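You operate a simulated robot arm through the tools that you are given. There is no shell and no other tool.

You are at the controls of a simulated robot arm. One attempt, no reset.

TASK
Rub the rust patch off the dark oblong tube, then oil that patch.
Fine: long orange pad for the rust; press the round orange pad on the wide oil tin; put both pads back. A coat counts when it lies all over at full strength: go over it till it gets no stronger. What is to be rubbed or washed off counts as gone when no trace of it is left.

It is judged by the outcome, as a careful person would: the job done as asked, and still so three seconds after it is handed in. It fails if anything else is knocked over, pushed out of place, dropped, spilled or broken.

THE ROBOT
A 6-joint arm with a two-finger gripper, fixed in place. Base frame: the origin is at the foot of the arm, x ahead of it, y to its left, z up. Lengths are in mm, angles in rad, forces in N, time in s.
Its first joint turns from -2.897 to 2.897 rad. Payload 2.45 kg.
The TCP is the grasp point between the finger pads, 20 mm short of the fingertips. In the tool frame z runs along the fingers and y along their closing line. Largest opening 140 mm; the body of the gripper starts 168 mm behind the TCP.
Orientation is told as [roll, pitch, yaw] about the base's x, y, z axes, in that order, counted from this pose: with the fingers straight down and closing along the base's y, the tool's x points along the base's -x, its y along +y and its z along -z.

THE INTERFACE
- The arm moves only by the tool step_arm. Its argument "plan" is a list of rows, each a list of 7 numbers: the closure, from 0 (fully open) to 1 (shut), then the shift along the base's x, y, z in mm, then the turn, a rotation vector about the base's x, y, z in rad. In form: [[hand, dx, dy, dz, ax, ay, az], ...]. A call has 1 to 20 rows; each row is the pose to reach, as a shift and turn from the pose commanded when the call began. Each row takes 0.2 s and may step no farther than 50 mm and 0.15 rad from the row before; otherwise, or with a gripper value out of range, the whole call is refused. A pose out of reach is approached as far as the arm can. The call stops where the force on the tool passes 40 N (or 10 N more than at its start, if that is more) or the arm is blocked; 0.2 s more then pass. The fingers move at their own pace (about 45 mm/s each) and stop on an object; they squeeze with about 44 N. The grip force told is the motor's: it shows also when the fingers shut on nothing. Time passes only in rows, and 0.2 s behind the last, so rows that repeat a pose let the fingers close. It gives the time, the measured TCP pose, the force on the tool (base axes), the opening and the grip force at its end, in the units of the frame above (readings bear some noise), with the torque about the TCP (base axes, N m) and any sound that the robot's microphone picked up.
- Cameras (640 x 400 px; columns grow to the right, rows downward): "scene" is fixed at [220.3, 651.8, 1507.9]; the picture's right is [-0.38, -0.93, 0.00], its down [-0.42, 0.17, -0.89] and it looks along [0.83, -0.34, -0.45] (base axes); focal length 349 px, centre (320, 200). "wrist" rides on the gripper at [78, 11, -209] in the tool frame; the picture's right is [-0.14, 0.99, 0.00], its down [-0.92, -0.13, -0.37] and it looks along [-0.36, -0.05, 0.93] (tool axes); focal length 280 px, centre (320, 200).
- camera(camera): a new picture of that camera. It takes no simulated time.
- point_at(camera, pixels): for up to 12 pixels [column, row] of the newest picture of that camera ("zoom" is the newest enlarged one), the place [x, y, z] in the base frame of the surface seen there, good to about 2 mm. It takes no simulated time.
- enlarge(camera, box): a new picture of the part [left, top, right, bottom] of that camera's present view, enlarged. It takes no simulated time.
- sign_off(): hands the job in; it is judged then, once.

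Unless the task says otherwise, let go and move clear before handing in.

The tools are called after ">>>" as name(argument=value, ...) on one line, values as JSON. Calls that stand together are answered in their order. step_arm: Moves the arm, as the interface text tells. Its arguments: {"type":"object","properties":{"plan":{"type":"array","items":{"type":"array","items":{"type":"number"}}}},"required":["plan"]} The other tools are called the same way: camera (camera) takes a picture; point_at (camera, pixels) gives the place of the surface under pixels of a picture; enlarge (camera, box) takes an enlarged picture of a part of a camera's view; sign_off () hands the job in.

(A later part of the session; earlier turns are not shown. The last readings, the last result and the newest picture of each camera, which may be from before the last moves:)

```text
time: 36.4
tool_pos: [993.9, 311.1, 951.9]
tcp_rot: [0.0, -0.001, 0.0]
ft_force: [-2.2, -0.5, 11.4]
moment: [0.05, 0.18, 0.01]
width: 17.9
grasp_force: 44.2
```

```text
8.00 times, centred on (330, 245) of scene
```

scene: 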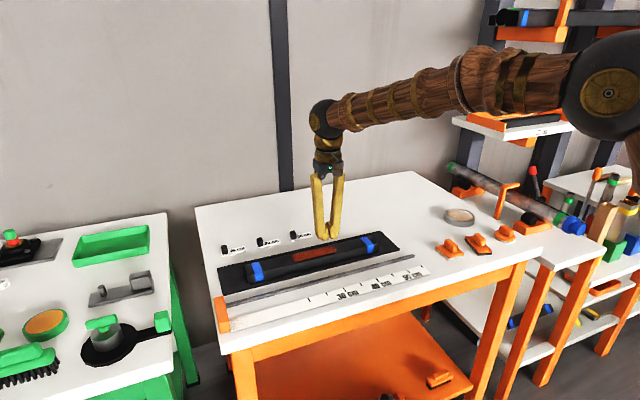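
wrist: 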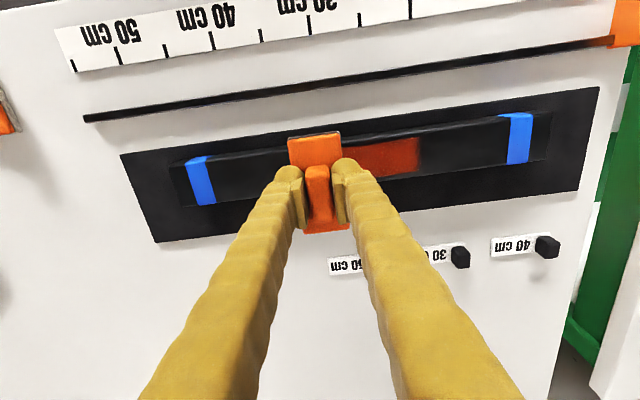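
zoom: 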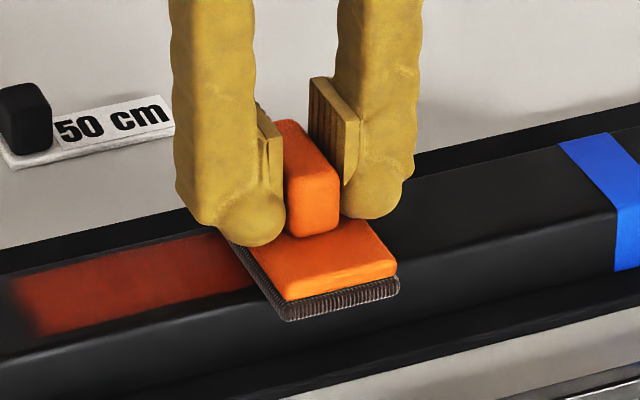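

Contact at a commanded z of 951.5 with 11 N. I'll rub along the tube from y≈300 to 406 and back at this press.

>>> step_arm(plan=[[1, 0, -5, 0, 0, 0, 0], [1, 0, -12, 0, 0, 0, 0], [1, 0, -4, 0, 0, 0, 0], [1, 0, 6, 0, 0, 0, 0], [1, 0, 16, 0, 0, 0, 0], [1, 0, 26, 0, 0, 0, 0], [1, 0, 36, 0, 0, 0, 0], [1, 0, 46, 0, 0, 0, 0], [1, 0, 56, 0, 0, 0, 0], [1, 0, 66, 0, 0, 0, 0], [1, 0, 76, 0, 0, 0, 0], [1, 0, 86, 0, 0, 0, 0], [1, 0, 94, 0, 0, 0, 0], [1, 0, 94, 0, 0, 0, 0]])

>>> enlarge(camera="scene", box=[260, 220, 370, 285])

```text
time: 39.4
tool_pos: [995.0, 406.6, 951.6]
tcp_rot: [0.0, -0.002, 0.0]
ft_force: [-1.4, -9.7, 19.3]
moment: [-0.17, 0.05, -0.01]
width: 18.1
grasp_force: 43.3
```

```text
5.82 times, centred on (315, 252) of scene
```

zoom: 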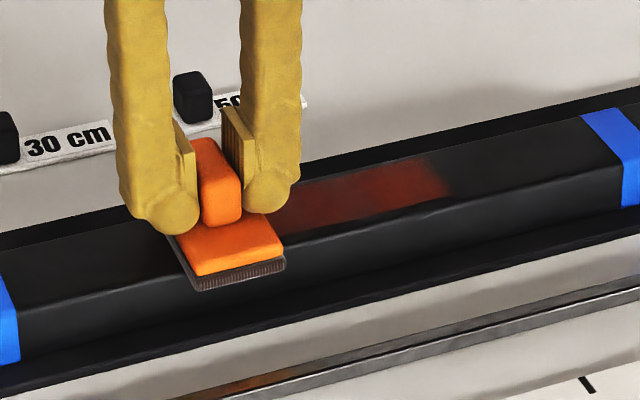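

One pass has visibly faded the rust and the force is steady. More passes back and forth.

>>> step_arm(plan=[[1, 0, -8, 0, 0, 0, 0], [1, 0, -20, 0, 0, 0, 0], [1, 0, -32, 0, 0, 0, 0], [1, 0, -44, 0, 0, 0, 0], [1, 0, -56, 0, 0, 0, 0], [1, 0, -68, 0, 0, 0, 0], [1, 0, -80, 0, 0, 0, 0], [1, 0, -92, 0, 0, 0, 0], [1, 0, -102, 0, 0, 0, 0], [1, 0, -111, 0, 0, 0, 0], [1, 0, -102, 0, 0, 0, 0], [1, 0, -90, 0, 0, 0, 0], [1, 0, -78, 0, 0, 0, 0], [1, 0, -66, 0, 0, 0, 0], [1, 0, -54, 0, 0, 0, 0], [1, 0, -42, 0, 0, 0, 0], [1, 0, -30, 0, 0, 0, 0], [1, 0, -18, 0, 0, 0, 0], [1, 0, -6, 0, 0, 0, 0], [1, 0, 2, 0, 0, 0, 0]])

>>> enlarge(camera="scene", box=[260, 220, 370, 285])

```text
time: 43.6
tool_pos: [993.5, 408.6, 951.1]
tcp_rot: [-0.001, -0.001, 0.0]
ft_force: [-0.5, -11.9, 18.7]
moment: [-0.2, 0.06, 0.0]
width: 18.2
grasp_force: 43.1
```

```text
5.82 times, centred on (315, 252) of scene
```

zoom: 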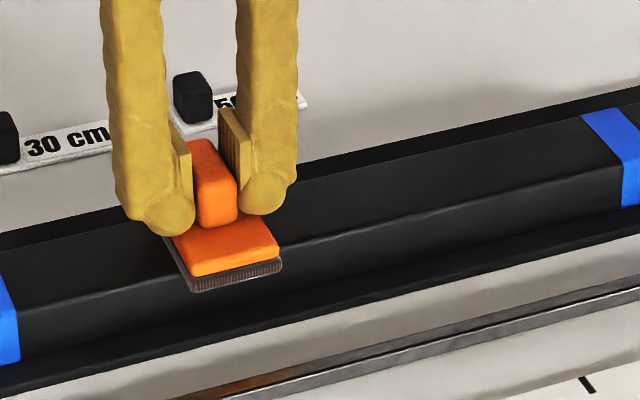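

The uncovered part looks clean. I'll do two more strokes, ending back at the near end, to clear any trace under the pad and at the ends.

>>> step_arm(plan=[[1, 0, 6, 0, 0, 0, 0], [1, 0, -4, 0, 0, 0, 0], [1, 0, -16, 0, 0, 0, 0], [1, 0, -28, 0, 0, 0, 0], [1, 0, -16, 0, 0, 0, 0], [1, 0, -4, 0, 0, 0, 0], [1, 0, 5, 0, 0, 0, 0], [1, 0, -5, 0, 0, 0, 0], [1, 0, -17, 0, 0, 0, 0], [1, 0, -30, 0, 0, 0, 0], [1, 0, -43, 0, 0, 0, 0], [1, 0, -56, 0, 0, 0, 0], [1, 0, -69, 0, 0, 0, 0], [1, 0, -82, 0, 0, 0, 0], [1, 0, -95, 0, 0, 0, 0], [1, 0, -108, 0, 0, 0, 0], [1, 0, -116, 0, 0, 0, 0], [1, 0, -104, 0, 0, 0, 0], [1, 0, -92, 0, 0, 0, 0], [1, 0, -104, 0, 0, 0, 0]])

>>> enlarge(camera="scene", box=[260, 220, 370, 285])

```text
time: 47.8
tool_pos: [993.5, 307.2, 951.7]
tcp_rot: [0.001, -0.001, 0.003]
ft_force: [0.8, 14.8, 20.6]
moment: [0.38, 0.0, 0.0]
width: 18.3
grasp_force: 42.8
```

```text
5.82 times, centred on (315, 252) of scene
```

zoom: 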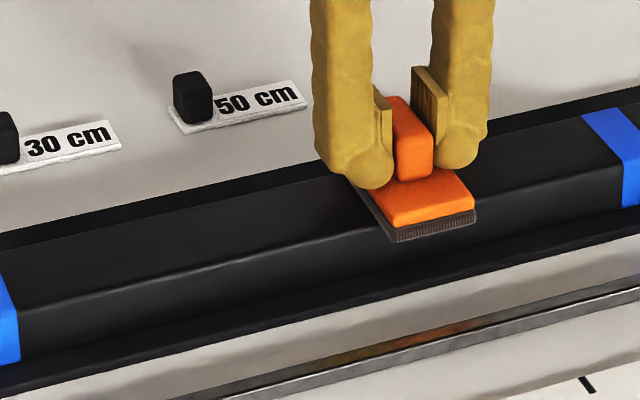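

The rest of the top looks clean. I'll lift the pad clear and inspect the whole patch area.

>>> step_arm(plan=[[1, 0, 2, 1, 0, 0, 0], [1, 0, 2, 4, 0, 0, 0], [1, 0, 2, 10, 0, 0, 0], [1, 0, -8, 20, 0, 0, 0], [1, 0, -28, 34, 0, 0, 0], [1, -4, -54, 46, 0, 0, 0], [1, -10, -82, 50, 0, 0, 0], [1, -16, -108, 50, 0, 0, 0], [1, -22, -130, 50, 0, 0, 0], [1, -24, -140, 50, 0, 0, 0], [1, -24, -140, 50, 0, 0, 0]])

>>> enlarge(camera="scene", box=[280, 235, 350, 275])

>>> camera(camera="wrist")

>>> camera(camera="scene")

```text
time: 50.2
tool_pos: [968.8, 166.0, 1000.5]
tcp_rot: [0.001, -0.002, -0.001]
ft_force: [-0.5, 0.1, -1.0]
moment: [0.02, 0.01, 0.0]
width: 18.0
grasp_force: 43.6
```

```text
9.14 times, centred on (315, 255) of scene
```

zoom: 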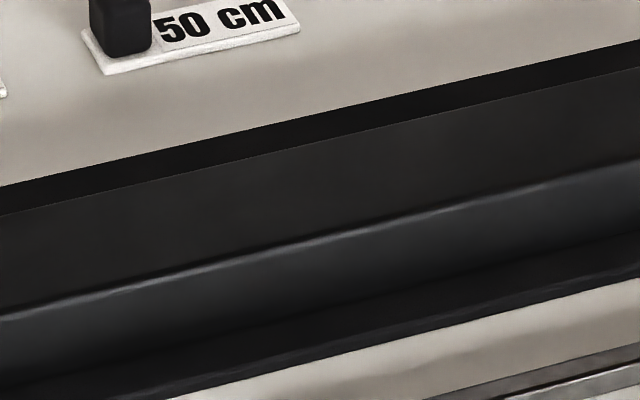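

```text
taken
```

wrist: 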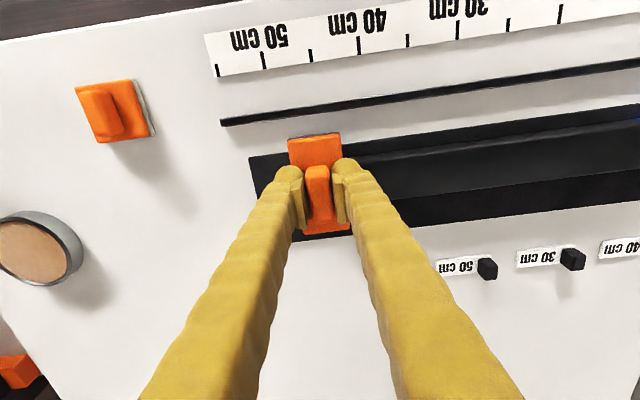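

```text
taken
```

scene: 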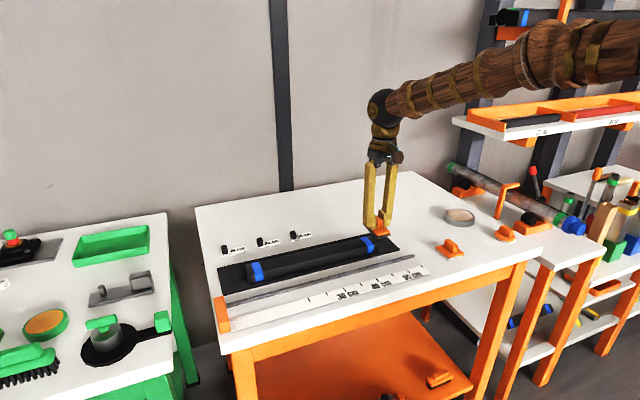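

The rust appears gone in the zoom. I'll look even closer at the edges for faint traces before returning the pad.

>>> enlarge(camera="scene", box=[286, 244, 316, 266])

>>> enlarge(camera="scene", box=[312, 238, 342, 260])

```text
16.00 times, centred on (301, 255) of scene
```

zoom: 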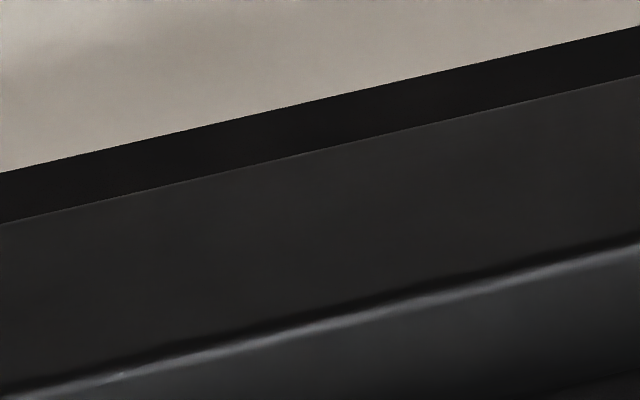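

```text
16.00 times, centred on (327, 249) of scene
```

zoom: 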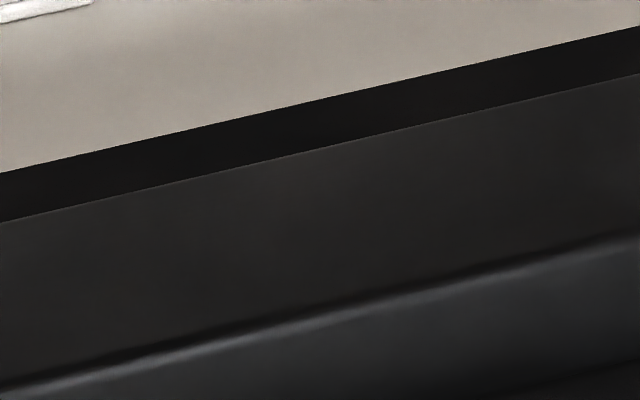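

No trace remains. I'll carry the long pad back to above its original place at (884.5,-164.5).

>>> step_arm(plan=[[1, -2, -8, 0, 0, 0, 0], [1, -7, -27, 0, 0, 0, 0], [1, -14, -54, 0, 0, 0, 0], [1, -21, -81, 0, 0, 0, 0], [1, -28, -108, 0, 0, 0, 0], [1, -35, -135, 0, 0, 0, 0], [1, -42, -162, 0, 0, 0, 0], [1, -49, -189, 0, 0, 0, 0], [1, -56, -216, 0, 0, 0, 0], [1, -63, -243, 0, 0, 0, 0], [1, -70, -270, 0, 0, 0, 0], [1, -77, -297, 0, 0, 0, 0], [1, -83, -318, 0, 0, 0, 0], [1, -86.5, -328.5, 0, 0, 0, 0], [1, -86.5, -328.5, -20, 0, 0, 0], [1, -86.5, -328.5, -40, 0, 0, 0], [1, -86.5, -328.5, -60, 0, 0, 0], [1, -86.5, -328.5, -68, 0, 0, 0], [1, -86.5, -328.5, -68, 0, 0, 0]])

>>> enlarge(camera="scene", box=[430, 200, 520, 260])

>>> enlarge(camera="wrist", box=[190, 80, 430, 230])

```text
time: 54.2
tool_pos: [884.5, -164.7, 933.1]
tcp_rot: [-0.001, -0.001, 0.0]
ft_force: [-0.4, 0.5, -0.6]
moment: [0.0, -0.04, 0.04]
width: 18.4
grasp_force: 43.3
```

```text
6.67 times, centred on (475, 230) of scene
```

zoom: 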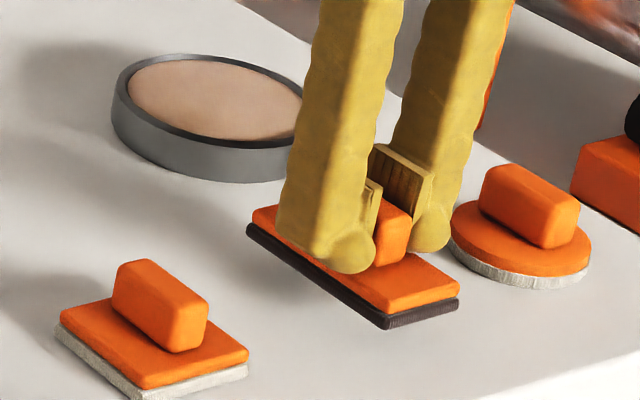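

```text
2.67 times, centred on (310, 155) of wrist
```

zoom: 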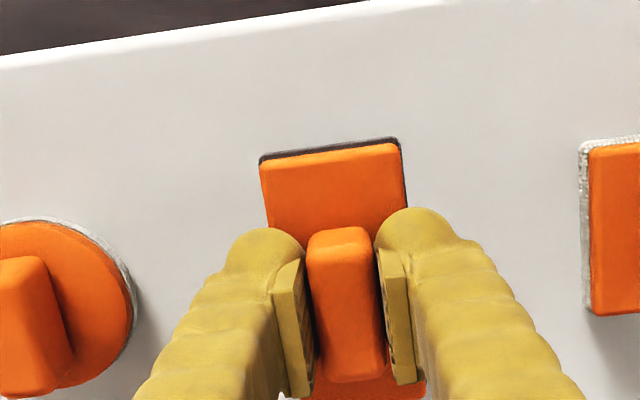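

It's above its old spot and aligned. I'll lower the pad to near the table and feel for contact.

>>> step_arm(plan=[[1, 0, 0, -8, 0, 0, 0], [1, 0, 0, -13, 0, 0, 0], [1, 0, 0, -15, 0, 0, 0], [1, 0, 0, -16, 0, 0, 0], [1, 0, 0, -17, 0, 0, 0], [1, 0, 0, -17, 0, 0, 0]])

```text
time: 55.6
tool_pos: [883.2, -164.0, 916.8]
tcp_rot: [0.002, -0.002, 0.001]
ft_force: [0.8, -0.6, -1.1]
moment: [-0.02, -0.01, -0.02]
width: 18.3
grasp_force: 43.7
```

>>> step_arm(plan=[[1, 0, 0, -0.5, 0, 0, 0], [1, 0, 0, -1, 0, 0, 0], [1, 0, 0, -1, 0, 0, 0]])

```text
time: 56.4
tool_pos: [884.1, -163.8, 916.6]
tcp_rot: [0.0, -0.003, 0.0]
ft_force: [-2.5, 1.1, 13.9]
moment: [0.06, 0.12, -0.05]
width: 18.2
grasp_force: 43.6
```

The pad is on the table (14 N). I'll ease off slightly, open to 60 mm and go straight up.

>>> step_arm(plan=[[1, 0, 0, 0.4, 0, 0, 0], [0.8, 0, 0, 0.4, 0, 0, 0], [0.57, 0, 0, 0.4, 0, 0, 0], [0.57, 0, 0, 0.4, 0, 0, 0], [0.57, 0, 0, 0.4, 0, 0, 0], [0.57, 0, 0, 15, 0, 0, 0], [0.57, 0, 0, 50, 0, 0, 0], [0.57, 0, 0, 85, 0, 0, 0], [0.57, 0, 0, 85, 0, 0, 0]])

>>> camera(camera="wrist")

>>> enlarge(camera="wrist", box=[190, 110, 430, 260])

```text
time: 58.4
tool_pos: [883.9, -164.5, 1000.5]
tcp_rot: [0.002, -0.001, 0.0]
ft_force: [-0.4, -0.1, 0.3]
moment: [0.01, 0.0, -0.02]
width: 60.2
grasp_force: 0.0
```

```text
taken
```

wrist: 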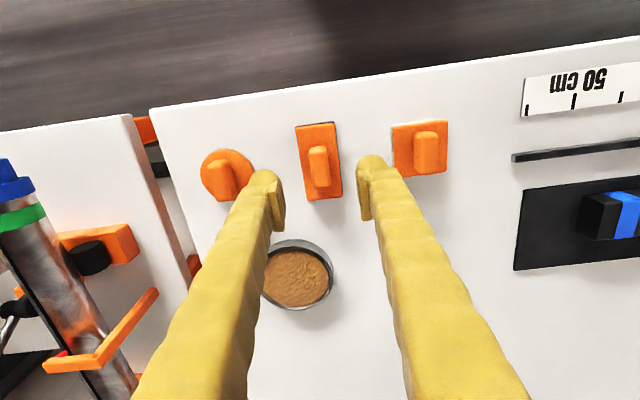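

```text
2.67 times, centred on (310, 185) of wrist
```

zoom: 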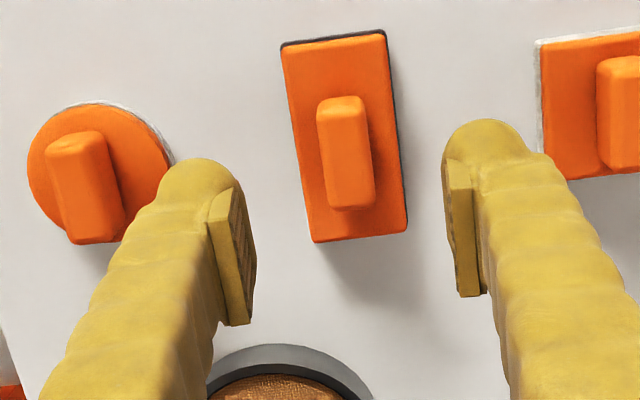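

The long pad stands back in place. I'll verify its corners against the original and measure the round pad's handle.

>>> point_at(camera="zoom", pixels=[[285, 50], [383, 38], [315, 238], [404, 226], [50, 148], [98, 135], [72, 238], [122, 222], [85, 180], [30, 170], [100, 108], [165, 165]])

>>> enlarge(camera="scene", box=[430, 200, 520, 260])

```text
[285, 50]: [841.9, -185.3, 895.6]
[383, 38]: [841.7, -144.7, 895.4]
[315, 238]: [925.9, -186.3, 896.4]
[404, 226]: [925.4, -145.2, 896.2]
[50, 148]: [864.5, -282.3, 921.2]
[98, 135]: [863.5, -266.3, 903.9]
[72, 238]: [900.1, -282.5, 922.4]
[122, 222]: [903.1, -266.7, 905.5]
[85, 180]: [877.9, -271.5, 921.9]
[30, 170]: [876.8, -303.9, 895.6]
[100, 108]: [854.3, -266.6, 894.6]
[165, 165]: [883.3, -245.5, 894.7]
```

```text
6.67 times, centred on (475, 230) of scene
```

zoom: 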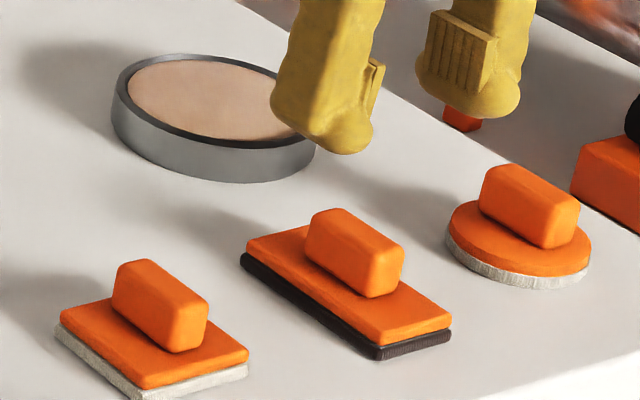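

The long pad matches its original pixels. The round pad's handle is centred near (883.5,-273.5), so I'll move above it and descend to about 919.

>>> step_arm(plan=[[0.57, 0, -36, 0, 0, 0, 0], [0.57, -0.5, -72, 0, 0, 0, 0], [0.57, -1, -109, 0, 0, 0, 0], [0.57, -1, -109, -30, 0, 0, 0], [0.57, -1, -109, -60, 0, 0, 0], [0.57, -1, -109, -75, 0, 0, 0], [0.7, -1, -109, -81, 0, 0, 0], [0.7, -1, -109, -81, 0, 0, 0]])

>>> enlarge(camera="wrist", box=[190, 80, 430, 230])

>>> enlarge(camera="scene", box=[470, 205, 540, 250])

```text
time: 60.2
tool_pos: [883.4, -273.5, 919.1]
tcp_rot: [0.0, -0.001, -0.001]
ft_force: [-0.3, -0.2, 0.3]
moment: [-0.02, 0.01, 0.02]
width: 42.1
grasp_force: 0.2
```

```text
2.67 times, centred on (310, 155) of wrist
```

zoom: 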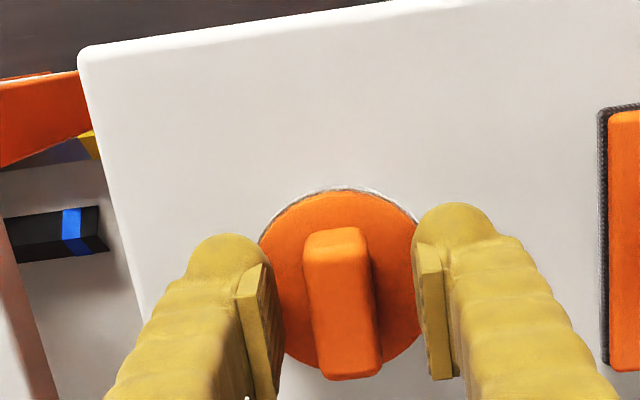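

```text
8.89 times, centred on (505, 228) of scene
```

zoom: 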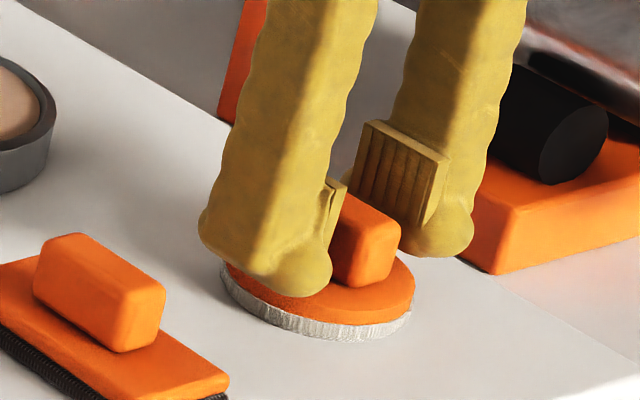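

The handle is centred between the fingers. I'll go down 3 mm and close.

>>> step_arm(plan=[[0.74, 0, -0.5, -1.5, 0, 0, 0], [0.74, 0, -0.5, -3, 0, 0, 0], [0.85, 0, -0.5, -3, 0, 0, 0], [1, 0, -0.5, -3, 0, 0, 0], [1, 0, -0.5, -3, 0, 0, 0], [1, 0, -0.5, -3, 0, 0, 0], [1, 0, -0.5, -3, 0, 0, 0]])

>>> enlarge(camera="wrist", box=[190, 80, 430, 230])

```text
time: 61.8
tool_pos: [883.1, -274.3, 916.1]
tcp_rot: [0.001, -0.002, 0.0]
ft_force: [0.6, 0.0, -0.4]
moment: [0.01, -0.04, -0.01]
width: 18.6
grasp_force: 43.4
```

```text
2.67 times, centred on (310, 155) of wrist
```

zoom: 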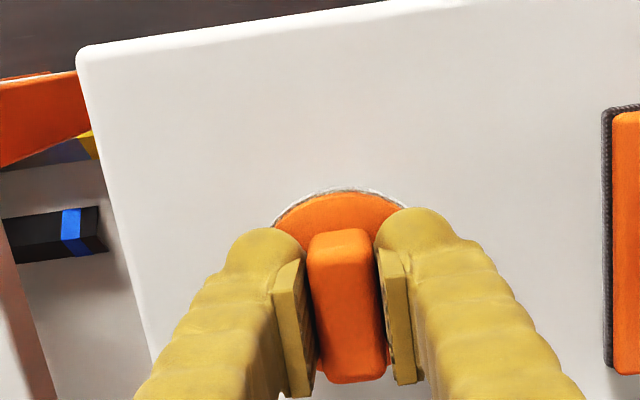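

The grip closed at z 916.5 without touching the plate. To be safer, I'll reopen slightly, go 1 mm deeper and close again.

>>> step_arm(plan=[[0.8, 0, 0, 0, 0, 0, 0], [0.8, 0, 0, -0.6, 0, 0, 0], [0.8, 0, 0, -1.1, 0, 0, 0], [1, 0, 0, -1.1, 0, 0, 0], [1, 0, 0, -1.1, 0, 0, 0], [1, 0, 0, -1.1, 0, 0, 0]])

```text
time: 63.2
tool_pos: [882.2, -274.8, 916.4]
tcp_rot: [0.002, -0.001, -0.001]
ft_force: [0.1, 2.0, 14.9]
moment: [0.04, 0.01, -0.02]
width: 18.2
grasp_force: 42.9
```

Light contact (15 N) is about the same depth that held before. I'll lift slowly.

>>> step_arm(plan=[[1, 0, 0, 0.5, 0, 0, 0], [1, 0, 0, 1, 0, 0, 0], [1, 0, 0, 1.8, 0, 0, 0], [1, 0, 0, 3, 0, 0, 0], [1, 0, 0, 5, 0, 0, 0], [1, 0, 0, 8, 0, 0, 0], [1, 0, 0, 12, 0, 0, 0], [1, 0, 0, 12, 0, 0, 0]])

>>> enlarge(camera="scene", box=[470, 200, 540, 245])

```text
time: 65.0
tool_pos: [882.0, -274.3, 926.5]
tcp_rot: [0.0, -0.003, 0.001]
ft_force: [0.1, 0.4, -0.5]
moment: [-0.01, 0.0, 0.0]
width: 18.6
grasp_force: 43.8
```

```text
8.89 times, centred on (505, 222) of scene
```

zoom: 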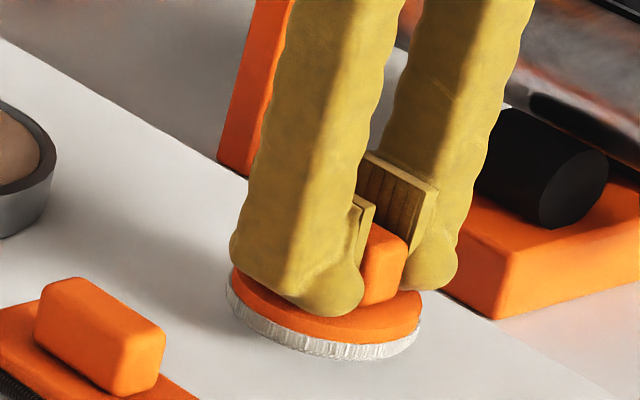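

The round pad is held. Before moving over the tin, I'll check the neighbouring orange post's position and the tin's rim.

>>> camera(camera="scene")

>>> point_at(camera="scene", pixels=[[508, 185], [517, 184], [499, 213], [480, 180], [455, 166], [447, 213], [473, 217], [459, 208], [459, 224], [460, 216]])

```text
taken
```

scene: 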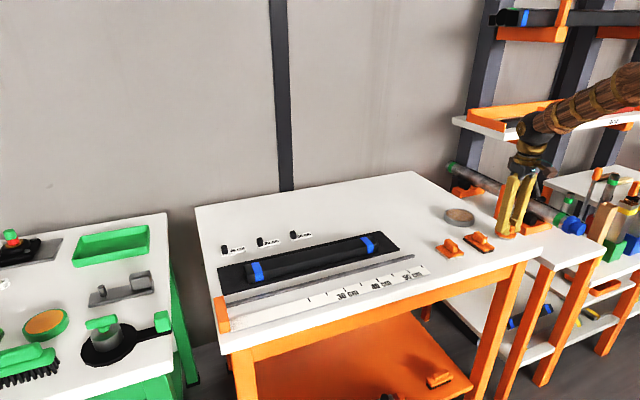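

```text
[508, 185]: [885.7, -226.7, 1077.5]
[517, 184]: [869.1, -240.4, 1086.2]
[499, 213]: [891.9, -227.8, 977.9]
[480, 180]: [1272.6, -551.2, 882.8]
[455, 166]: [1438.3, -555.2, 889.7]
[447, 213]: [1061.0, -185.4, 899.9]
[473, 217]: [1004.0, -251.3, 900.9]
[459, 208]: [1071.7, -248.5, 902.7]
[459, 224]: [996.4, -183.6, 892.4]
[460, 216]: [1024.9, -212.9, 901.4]
```

The neighbouring stand is well away (y<-500). I'll lift and move over the tin.

>>> step_arm(plan=[[1, 0, 0, 6, 0, 0, 0], [1, 0, 0, 18, 0, 0, 0], [1, 0, 0, 32, 0, 0, 0], [1, 0, 0, 48, 0, 0, 0], [1, 0, 0, 62, 0, 0, 0], [1, 5, 2, 70, 0, 0, 0], [1, 20, 7, 73, 0, 0, 0], [1, 45, 16, 73, 0, 0, 0], [1, 70, 25, 73, 0, 0, 0], [1, 95, 34, 73, 0, 0, 0], [1, 120, 43, 73, 0, 0, 0], [1, 140, 50, 73, 0, 0, 0], [1, 150, 53, 73, 0, 0, 0], [1, 150, 53, 73, 0, 0, 0]])

>>> camera(camera="wrist")

>>> enlarge(camera="scene", box=[420, 170, 510, 230])

>>> enlarge(camera="wrist", box=[230, 100, 430, 225])

```text
time: 68.0
tool_pos: [1033.4, -220.6, 999.6]
tcp_rot: [0.001, -0.002, 0.001]
ft_force: [0.6, 0.4, -0.2]
moment: [0.01, -0.01, 0.0]
width: 18.4
grasp_force: 43.6
```

```text
taken
```

wrist: 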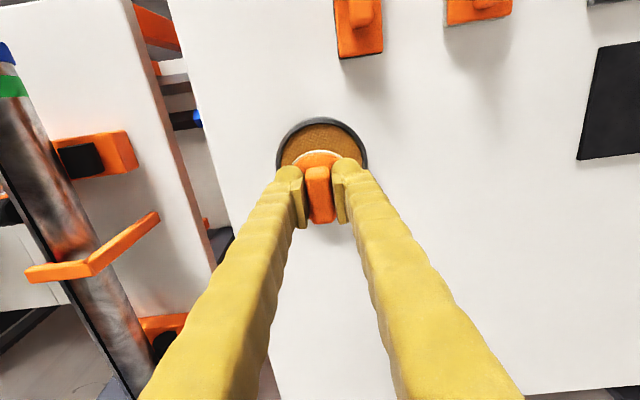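

```text
6.67 times, centred on (465, 200) of scene
```

zoom: 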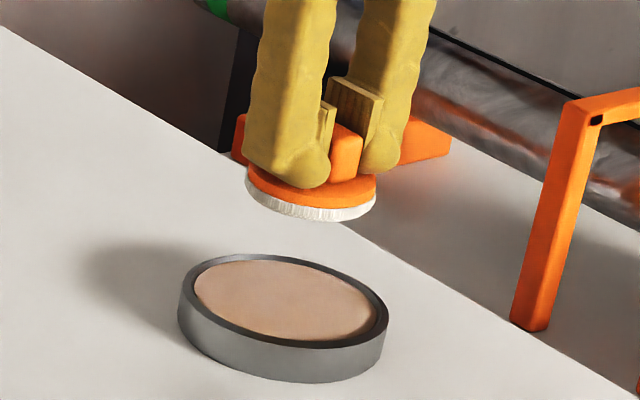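

```text
3.20 times, centred on (330, 162) of wrist
```

zoom: 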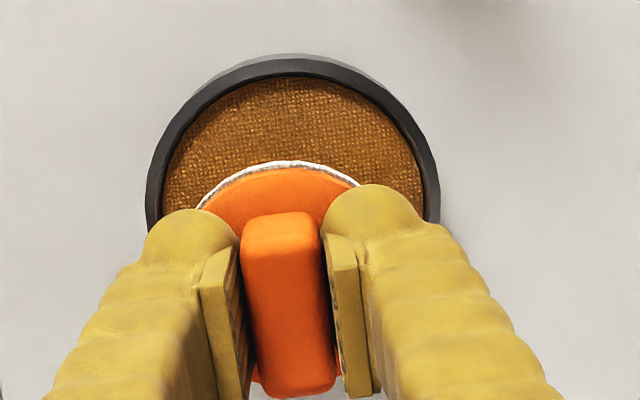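

Now I'll measure the tin's rim from the wrist zoom to centre the pad.

>>> point_at(camera="zoom", pixels=[[150, 200], [435, 205], [290, 62], [200, 105], [385, 105], [170, 195], [420, 190], [290, 80], [290, 130], [240, 110], [370, 150]])

>>> enlarge(camera="scene", box=[430, 195, 490, 235])

>>> point_at(camera="scene", pixels=[[445, 211], [474, 219], [463, 206], [456, 220], [448, 212], [471, 217]])

```text
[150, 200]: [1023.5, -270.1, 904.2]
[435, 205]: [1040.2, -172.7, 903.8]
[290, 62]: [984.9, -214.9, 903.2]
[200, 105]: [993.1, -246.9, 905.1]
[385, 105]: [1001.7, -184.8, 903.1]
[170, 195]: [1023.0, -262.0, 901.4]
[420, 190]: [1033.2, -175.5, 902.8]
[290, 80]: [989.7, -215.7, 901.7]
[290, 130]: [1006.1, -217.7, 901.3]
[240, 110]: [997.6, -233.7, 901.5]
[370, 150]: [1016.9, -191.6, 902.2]
```

```text
10.00 times, centred on (460, 215) of scene
```

zoom: 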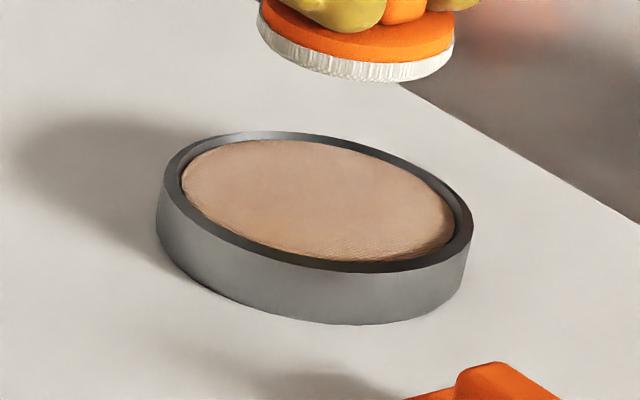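

```text
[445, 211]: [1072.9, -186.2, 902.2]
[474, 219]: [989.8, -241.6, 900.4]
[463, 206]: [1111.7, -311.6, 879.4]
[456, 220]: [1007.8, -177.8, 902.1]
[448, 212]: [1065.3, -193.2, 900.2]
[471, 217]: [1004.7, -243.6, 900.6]
```

The tin is centred at about (1034,-221), directly under the pad, with its surface near z 901.5. I'll descend and feel for contact.

>>> step_arm(plan=[[1, 0.3, 0, -12, 0, 0, 0], [1, 0.3, 0, -26, 0, 0, 0], [1, 0.3, 0, -40, 0, 0, 0], [1, 0.3, 0, -50, 0, 0, 0], [1, 0.3, 0, -56, 0, 0, 0], [1, 0.3, 0, -58.5, 0, 0, 0], [1, 0.3, 0, -60, 0, 0, 0], [1, 0.3, 0, -60, 0, 0, 0]])

>>> enlarge(camera="scene", box=[430, 185, 490, 225])

```text
time: 69.8
tool_pos: [1032.2, -220.3, 939.7]
tcp_rot: [0.0, 0.0, 0.001]
ft_force: [-0.4, -0.6, -0.1]
moment: [0.0, 0.01, -0.02]
width: 18.5
grasp_force: 43.6
```

```text
10.00 times, centred on (460, 205) of scene
```

zoom: 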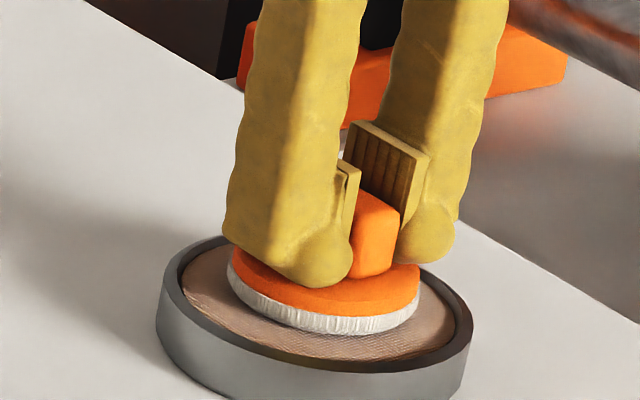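

Just above the oil; continuing down in half-millimetre steps.

>>> step_arm(plan=[[1, 0, 0, -0.6, 0, 0, 0], [1, 0, 0, -1.2, 0, 0, 0], [1, 0, 0, -1.8, 0, 0, 0], [1, 0, 0, -1.8, 0, 0, 0]])

```text
time: 70.8
tool_pos: [1033.3, -220.7, 937.6]
tcp_rot: [0.001, -0.002, -0.001]
ft_force: [0.4, -0.1, -0.9]
moment: [0.0, -0.03, 0.02]
width: 18.5
grasp_force: 44.0
```

>>> step_arm(plan=[[1, 0, 0, -0.6, 0, 0, 0], [1, 0, 0, -1.2, 0, 0, 0], [1, 0, 0, -1.2, 0, 0, 0]])

```text
time: 71.6
tool_pos: [1034.2, -221.0, 937.9]
tcp_rot: [-0.001, -0.003, 0.0]
ft_force: [-3.2, 0.5, 14.1]
moment: [-0.05, 0.14, 0.03]
width: 18.5
grasp_force: 43.3
```

In contact with 14 N. I'll hold the press about a second so the pad takes up oil.

>>> step_arm(plan=[[1, 0, 0, -0.3, 0, 0, 0], [1, 0, 0, -0.3, 0, 0, 0], [1, 0, 0, -0.3, 0, 0, 0], [1, 0, 0, -0.3, 0, 0, 0], [1, 0, 0, -0.3, 0, 0, 0], [1, 0, 0, -0.3, 0, 0, 0]])

>>> step_arm(plan=[[1, 0, 0, 0.5, 0, 0, 0], [1, 0, 0, 1.5, 0, 0, 0], [1, 0, 0, 4, 0, 0, 0], [1, 0, 0, 10, 0, 0, 0], [1, 0, 0, 24, 0, 0, 0], [1, 0, 0, 40, 0, 0, 0], [1, 0, 0, 56, 0, 0, 0], [1, 0, 0, 63, 0, 0, 0], [1, 0, 0, 63, 0, 0, 0]])

>>> enlarge(camera="scene", box=[420, 170, 510, 230])

```text
time: 73.0
tool_pos: [1033.3, -221.2, 937.6]
tcp_rot: [0.001, -0.003, -0.002]
ft_force: [3.1, 0.6, 27.3]
moment: [0.02, -0.11, 0.02]
width: 18.4
grasp_force: 43.7
```

```text
time: 75.0
tool_pos: [1033.0, -221.3, 999.5]
tcp_rot: [0.001, 0.0, 0.001]
ft_force: [-0.1, 0.4, -0.1]
moment: [0.02, 0.0, 0.06]
width: 18.4
grasp_force: 43.4
```

```text
6.67 times, centred on (465, 200) of scene
```

zoom: 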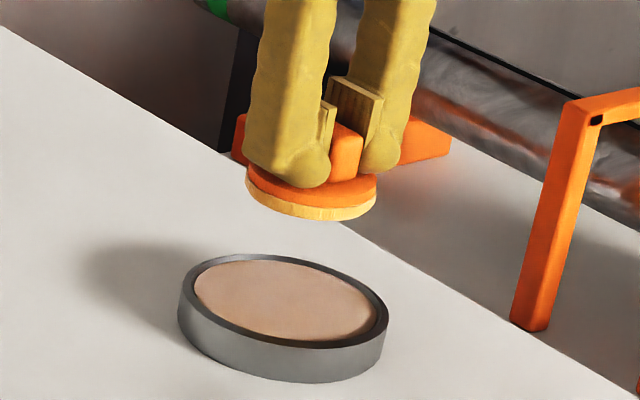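

The felt is now amber, so it's loaded with oil. I'll carry it to the near end of the patch at (994,312).

>>> step_arm(plan=[[1, -1, 10, 0, 0, 0, 0], [1, -3, 34, 0, 0, 0, 0], [1, -5, 64, 0, 0, 0, 0], [1, -7, 94, 0, 0, 0, 0], [1, -9, 124, 0, 0, 0, 0], [1, -12, 154, 0, 0, 0, 0], [1, -14, 184, 0, 0, 0, 0], [1, -16, 214, 0, 0, 0, 0], [1, -18, 244, 0, 0, 0, 0], [1, -21, 274, 0, 0, 0, 0], [1, -23, 304, 0, 0, 0, 0], [1, -25, 334, 0, 0, 0, 0], [1, -27, 364, 0, 0, 0, 0], [1, -29, 394, 0, 0, 0, 0], [1, -32, 424, 0, 0, 0, 0], [1, -34, 454, 0, 0, 0, 0], [1, -36, 484, 0, 0, 0, 0], [1, -38, 510, 0, 0, 0, 0], [1, -39.8, 533, 0, 0, 0, 0], [1, -39.8, 533, 0, 0, 0, 0]])

>>> step_arm(plan=[[1, 0, 0, -10, 0, 0, 0], [1, 0, 0, -22, 0, 0, 0], [1, 0, 0, -34, 0, 0, 0], [1, 0, 0, -42, 0, 0, 0], [1, 0, 0, -46, 0, 0, 0], [1, 0, 0, -47, 0, 0, 0], [1, 0, 0, -47, 0, 0, 0]])

>>> enlarge(camera="scene", box=[260, 210, 370, 285])

```text
time: 79.2
tool_pos: [992.4, 313.6, 998.5]
tcp_rot: [0.001, -0.002, 0.001]
ft_force: [0.9, -0.2, -0.1]
moment: [0.0, -0.01, 0.01]
width: 18.4
grasp_force: 43.4
```

```text
time: 80.8
tool_pos: [993.1, 313.5, 950.8]
tcp_rot: [0.001, -0.002, 0.001]
ft_force: [-0.3, -0.1, -0.2]
moment: [0.0, -0.01, 0.0]
width: 18.3
grasp_force: 43.2
```

```text
5.33 times, centred on (315, 248) of scene
```

zoom: 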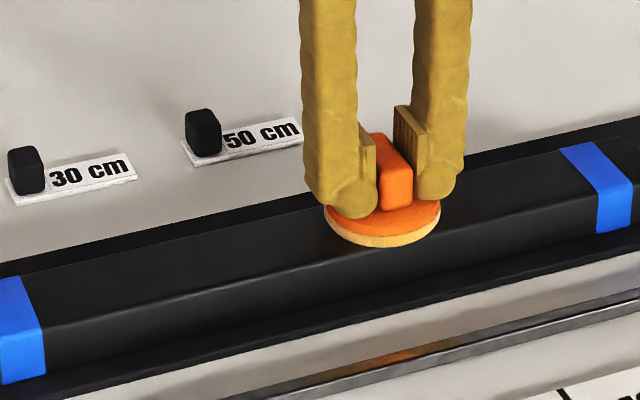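

No contact yet; I'll continue down gently.

>>> step_arm(plan=[[1, 0, 0, -0.6, 0, 0, 0], [1, 0, 0, -1.2, 0, 0, 0], [1, 0, 0, -1.2, 0, 0, 0]])

```text
time: 81.6
tool_pos: [993.1, 312.7, 951.7]
tcp_rot: [0.001, -0.004, 0.001]
ft_force: [-1.3, 0.6, 7.0]
moment: [0.0, 0.06, -0.04]
width: 18.2
grasp_force: 43.6
```

Contact at 7 N. I'll press slightly more and wipe from y≈302 to 403.

>>> step_arm(plan=[[1, 1, -4, -0.3, 0, 0, 0], [1, 1, -10, -0.3, 0, 0, 0], [1, 1, -2, -0.3, 0, 0, 0], [1, 1, 8, -0.3, 0, 0, 0], [1, 1, 18, -0.3, 0, 0, 0], [1, 1, 28, -0.3, 0, 0, 0], [1, 1, 38, -0.3, 0, 0, 0], [1, 1, 48, -0.3, 0, 0, 0], [1, 1, 58, -0.3, 0, 0, 0], [1, 1, 68, -0.3, 0, 0, 0], [1, 1, 78, -0.3, 0, 0, 0], [1, 1, 86, -0.3, 0, 0, 0], [1, 1, 92, -0.3, 0, 0, 0], [1, 1, 92, -0.3, 0, 0, 0]])

>>> enlarge(camera="scene", box=[260, 220, 370, 285])

```text
time: 84.6
tool_pos: [994.1, 404.4, 952.1]
tcp_rot: [0.0, -0.004, -0.001]
ft_force: [-3.6, -9.5, 19.4]
moment: [-0.12, 0.09, 0.02]
width: 18.3
grasp_force: 43.7
```

```text
5.82 times, centred on (315, 252) of scene
```

zoom: 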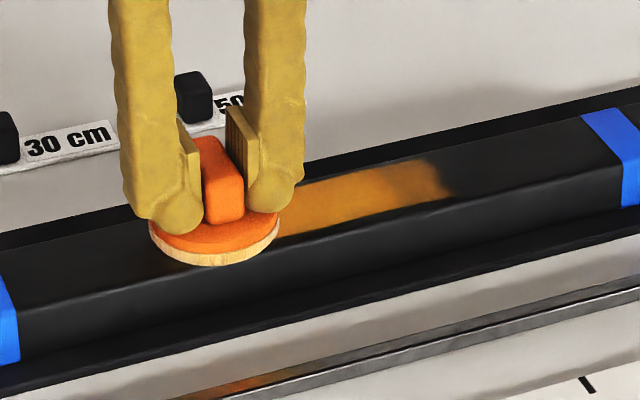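

Oil shows amber on the patch, thin at its right end and edges. I'll do another round trip reaching a bit further at both ends.

>>> step_arm(plan=[[1, 0, -8, 0, 0, 0, 0], [1, 0, -20, 0, 0, 0, 0], [1, 0, -32, 0, 0, 0, 0], [1, 0, -44, 0, 0, 0, 0], [1, 0, -56, 0, 0, 0, 0], [1, 0, -68, 0, 0, 0, 0], [1, 0, -80, 0, 0, 0, 0], [1, 0, -92, 0, 0, 0, 0], [1, 0, -103, 0, 0, 0, 0], [1, 0, -110, 0, 0, 0, 0], [1, 0, -103, 0, 0, 0, 0], [1, 0, -92, 0, 0, 0, 0], [1, 0, -80, 0, 0, 0, 0], [1, 0, -68, 0, 0, 0, 0], [1, 0, -56, 0, 0, 0, 0], [1, 0, -44, 0, 0, 0, 0], [1, 0, -32, 0, 0, 0, 0], [1, 0, -20, 0, 0, 0, 0], [1, 0, -8, 0, 0, 0, 0], [1, 0, 2, 0, 0, 0, 0]])

>>> enlarge(camera="scene", box=[260, 220, 370, 285])

```text
time: 88.8
tool_pos: [993.1, 407.2, 950.9]
tcp_rot: [0.001, -0.002, -0.001]
ft_force: [-1.4, -10.6, 17.3]
moment: [-0.2, 0.04, -0.02]
width: 18.2
grasp_force: 43.8
```

```text
5.82 times, centred on (315, 252) of scene
```

zoom: 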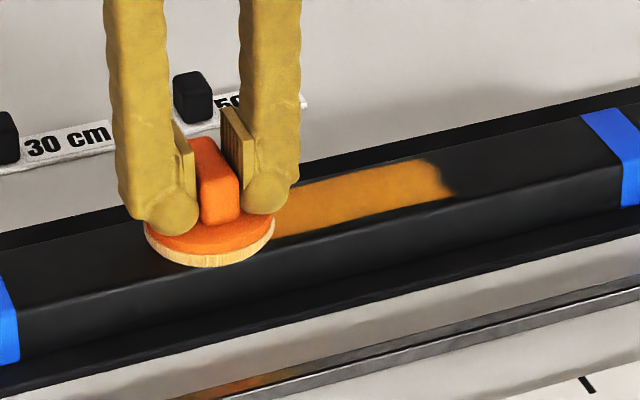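

The coat looks fuller. I'll do another round with extra short strokes at both ends, then lift and inspect.

>>> step_arm(plan=[[1, 0, 6, 0, 0, 0, 0], [1, 0, -4, 0, 0, 0, 0], [1, 0, -16, 0, 0, 0, 0], [1, 0, -28, 0, 0, 0, 0], [1, 0, -16, 0, 0, 0, 0], [1, 0, -4, 0, 0, 0, 0], [1, 0, 6, 0, 0, 0, 0], [1, 0, -6, 0, 0, 0, 0], [1, 0, -19, 0, 0, 0, 0], [1, 0, -32, 0, 0, 0, 0], [1, 0, -45, 0, 0, 0, 0], [1, 0, -58, 0, 0, 0, 0], [1, 0, -71, 0, 0, 0, 0], [1, 0, -84, 0, 0, 0, 0], [1, 0, -97, 0, 0, 0, 0], [1, 0, -108, 0, 0, 0, 0], [1, 0, -114, 0, 0, 0, 0], [1, 0, -104, 0, 0, 0, 0], [1, 0, -92, 0, 0, 0, 0], [1, 0, -104, 0, 0, 0, 0]])

>>> step_arm(plan=[[1, 0, -10, 0, 0, 0, 0], [1, 0, -6, 0.5, 0, 0, 0], [1, 0, -6, 3, 0, 0, 0], [1, 0, -6, 8, 0, 0, 0], [1, 0, -14, 18, 0, 0, 0], [1, 0, -30, 30, 0, 0, 0], [1, 0, -54, 40, 0, 0, 0], [1, 0, -80, 46, 0, 0, 0], [1, 0, -106, 48, 0, 0, 0], [1, 0, -120, 48, 0, 0, 0], [1, 0, -120, 48, 0, 0, 0]])

>>> enlarge(camera="scene", box=[280, 235, 350, 275])

>>> enlarge(camera="scene", box=[330, 190, 430, 255])

>>> camera(camera="wrist")

```text
time: 93.0
tool_pos: [994.4, 303.7, 952.1]
tcp_rot: [0.0, -0.003, 0.0]
ft_force: [0.3, 6.1, 7.2]
moment: [0.13, -0.01, 0.03]
width: 18.3
grasp_force: 43.9
```

```text
time: 95.4
tool_pos: [995.5, 182.8, 999.3]
tcp_rot: [0.001, -0.002, 0.0]
ft_force: [1.2, -0.8, 0.4]
moment: [0.02, 0.01, 0.01]
width: 18.3
grasp_force: 43.3
```

```text
9.14 times, centred on (315, 255) of scene
```

zoom: 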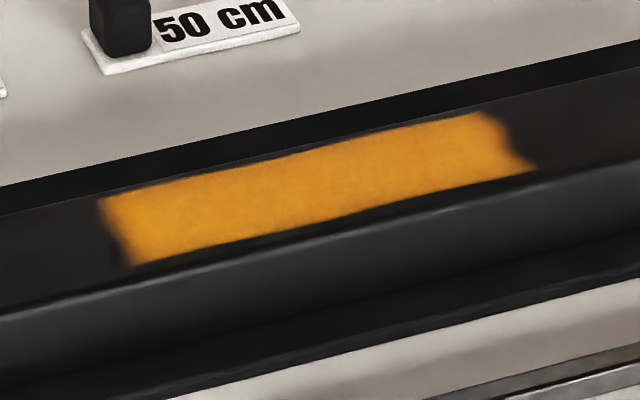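

```text
6.15 times, centred on (380, 222) of scene
```

zoom: 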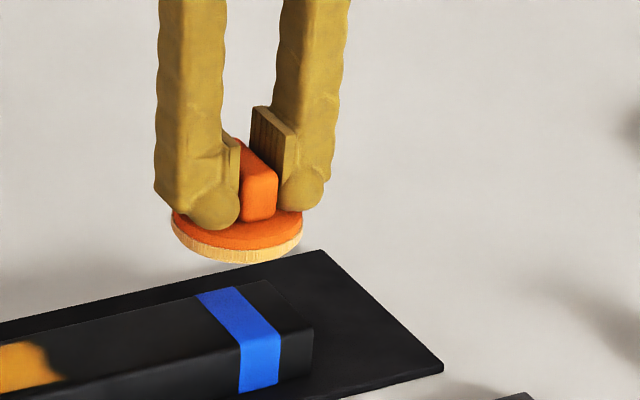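

```text
taken
```

wrist: 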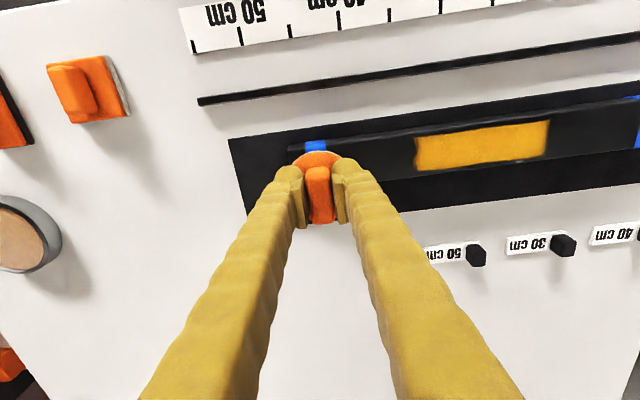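

The patch is now evenly bright amber. I'll look closer at the edges from both cameras, and then make another pass to see whether it gets any stronger.

>>> enlarge(camera="wrist", box=[400, 100, 570, 190])

>>> enlarge(camera="scene", box=[286, 244, 316, 266])

>>> enlarge(camera="scene", box=[312, 238, 342, 260])

```text
3.76 times, centred on (485, 145) of wrist
```

zoom: 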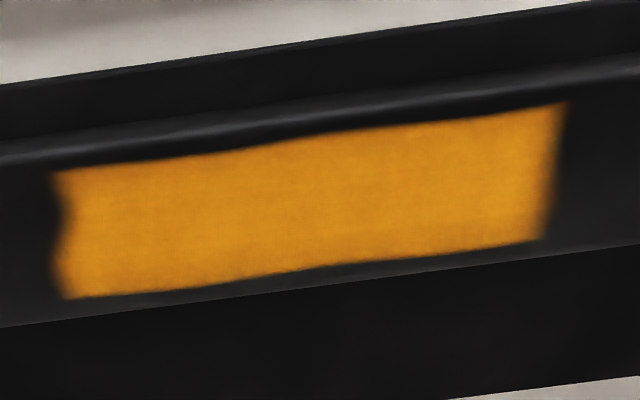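

```text
16.00 times, centred on (301, 255) of scene
```

zoom: 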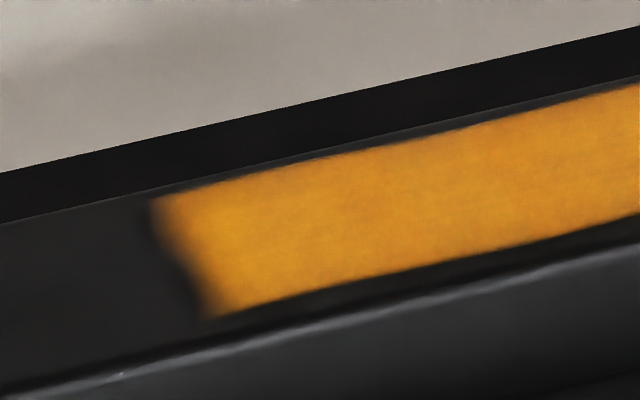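

```text
16.00 times, centred on (327, 249) of scene
```

zoom: 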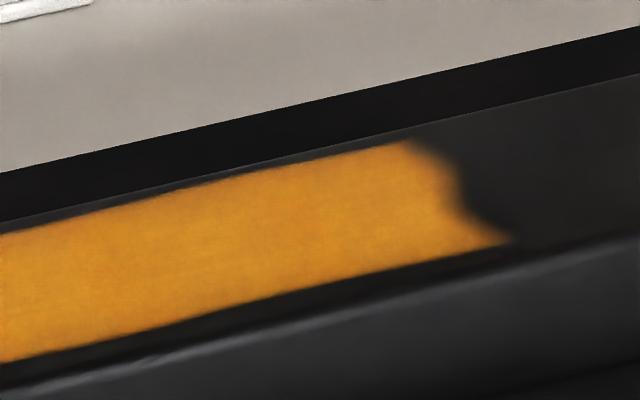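

The coat is uniform, with a small bite at the right end near (455,190) of the last zoom. I'll go over it again, reaching further past both ends, and compare.

>>> step_arm(plan=[[1, 0, 10, 0, 0, 0, 0], [1, 0, 35, 0, 0, 0, 0], [1, 0, 65, 0, 0, 0, 0], [1, 0, 95, 0, 0, 0, 0], [1, 0, 112, 0, 0, 0, 0], [1, 0, 118, -12, 0, 0, 0], [1, 0, 118, -26, 0, 0, 0], [1, 0, 118, -38, 0, 0, 0], [1, 0, 118, -45, 0, 0, 0], [1, 0, 118, -46.5, 0, 0, 0], [1, 0, 118, -47.3, 0, 0, 0], [1, 0, 118, -47.3, 0, 0, 0]])

```text
time: 98.0
tool_pos: [994.1, 300.7, 952.3]
tcp_rot: [0.0, -0.004, 0.002]
ft_force: [0.3, -0.3, -0.5]
moment: [-0.02, -0.02, -0.01]
width: 18.2
grasp_force: 44.0
```

Just above contact. I'll press in and sweep over the near end several times, then along to the far end.

>>> step_arm(plan=[[1, 0, 0, -0.5, 0, 0, 0], [1, 0, 0, -0.9, 0, 0, 0], [1, 0, -6, -0.9, 0, 0, 0], [1, 0, -12, -0.9, 0, 0, 0], [1, 0, -4, -0.9, 0, 0, 0], [1, 0, 6, -0.9, 0, 0, 0], [1, 0, -4, -0.9, 0, 0, 0], [1, 0, -12, -0.9, 0, 0, 0], [1, 0, -2, -0.9, 0, 0, 0], [1, 0, 10, -0.9, 0, 0, 0], [1, 0, 22, -0.9, 0, 0, 0], [1, 0, 34, -0.9, 0, 0, 0], [1, 0, 46, -0.9, 0, 0, 0], [1, 0, 58, -0.9, 0, 0, 0], [1, 0, 70, -0.9, 0, 0, 0], [1, 0, 82, -0.9, 0, 0, 0], [1, 0, 94, -0.9, 0, 0, 0], [1, 0, 104, -0.9, 0, 0, 0], [1, 0, 112, -0.9, 0, 0, 0], [1, 0, 112, -0.9, 0, 0, 0]])

>>> enlarge(camera="scene", box=[280, 235, 350, 275])

```text
time: 102.2
tool_pos: [993.7, 413.4, 950.7]
tcp_rot: [-0.001, -0.003, 0.0]
ft_force: [-1.5, -7.7, 11.5]
moment: [-0.1, 0.04, -0.01]
width: 18.4
grasp_force: 43.6
```

```text
9.14 times, centred on (315, 255) of scene
```

zoom: 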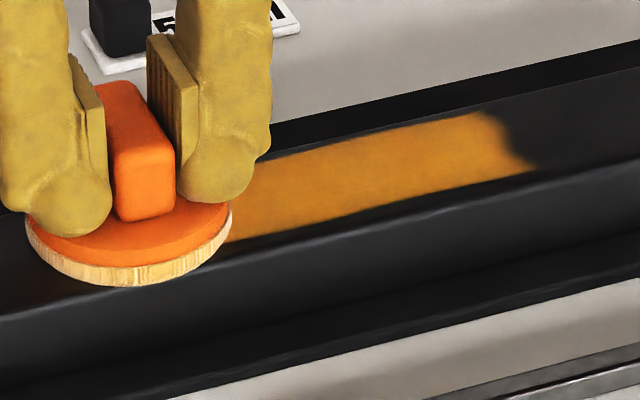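

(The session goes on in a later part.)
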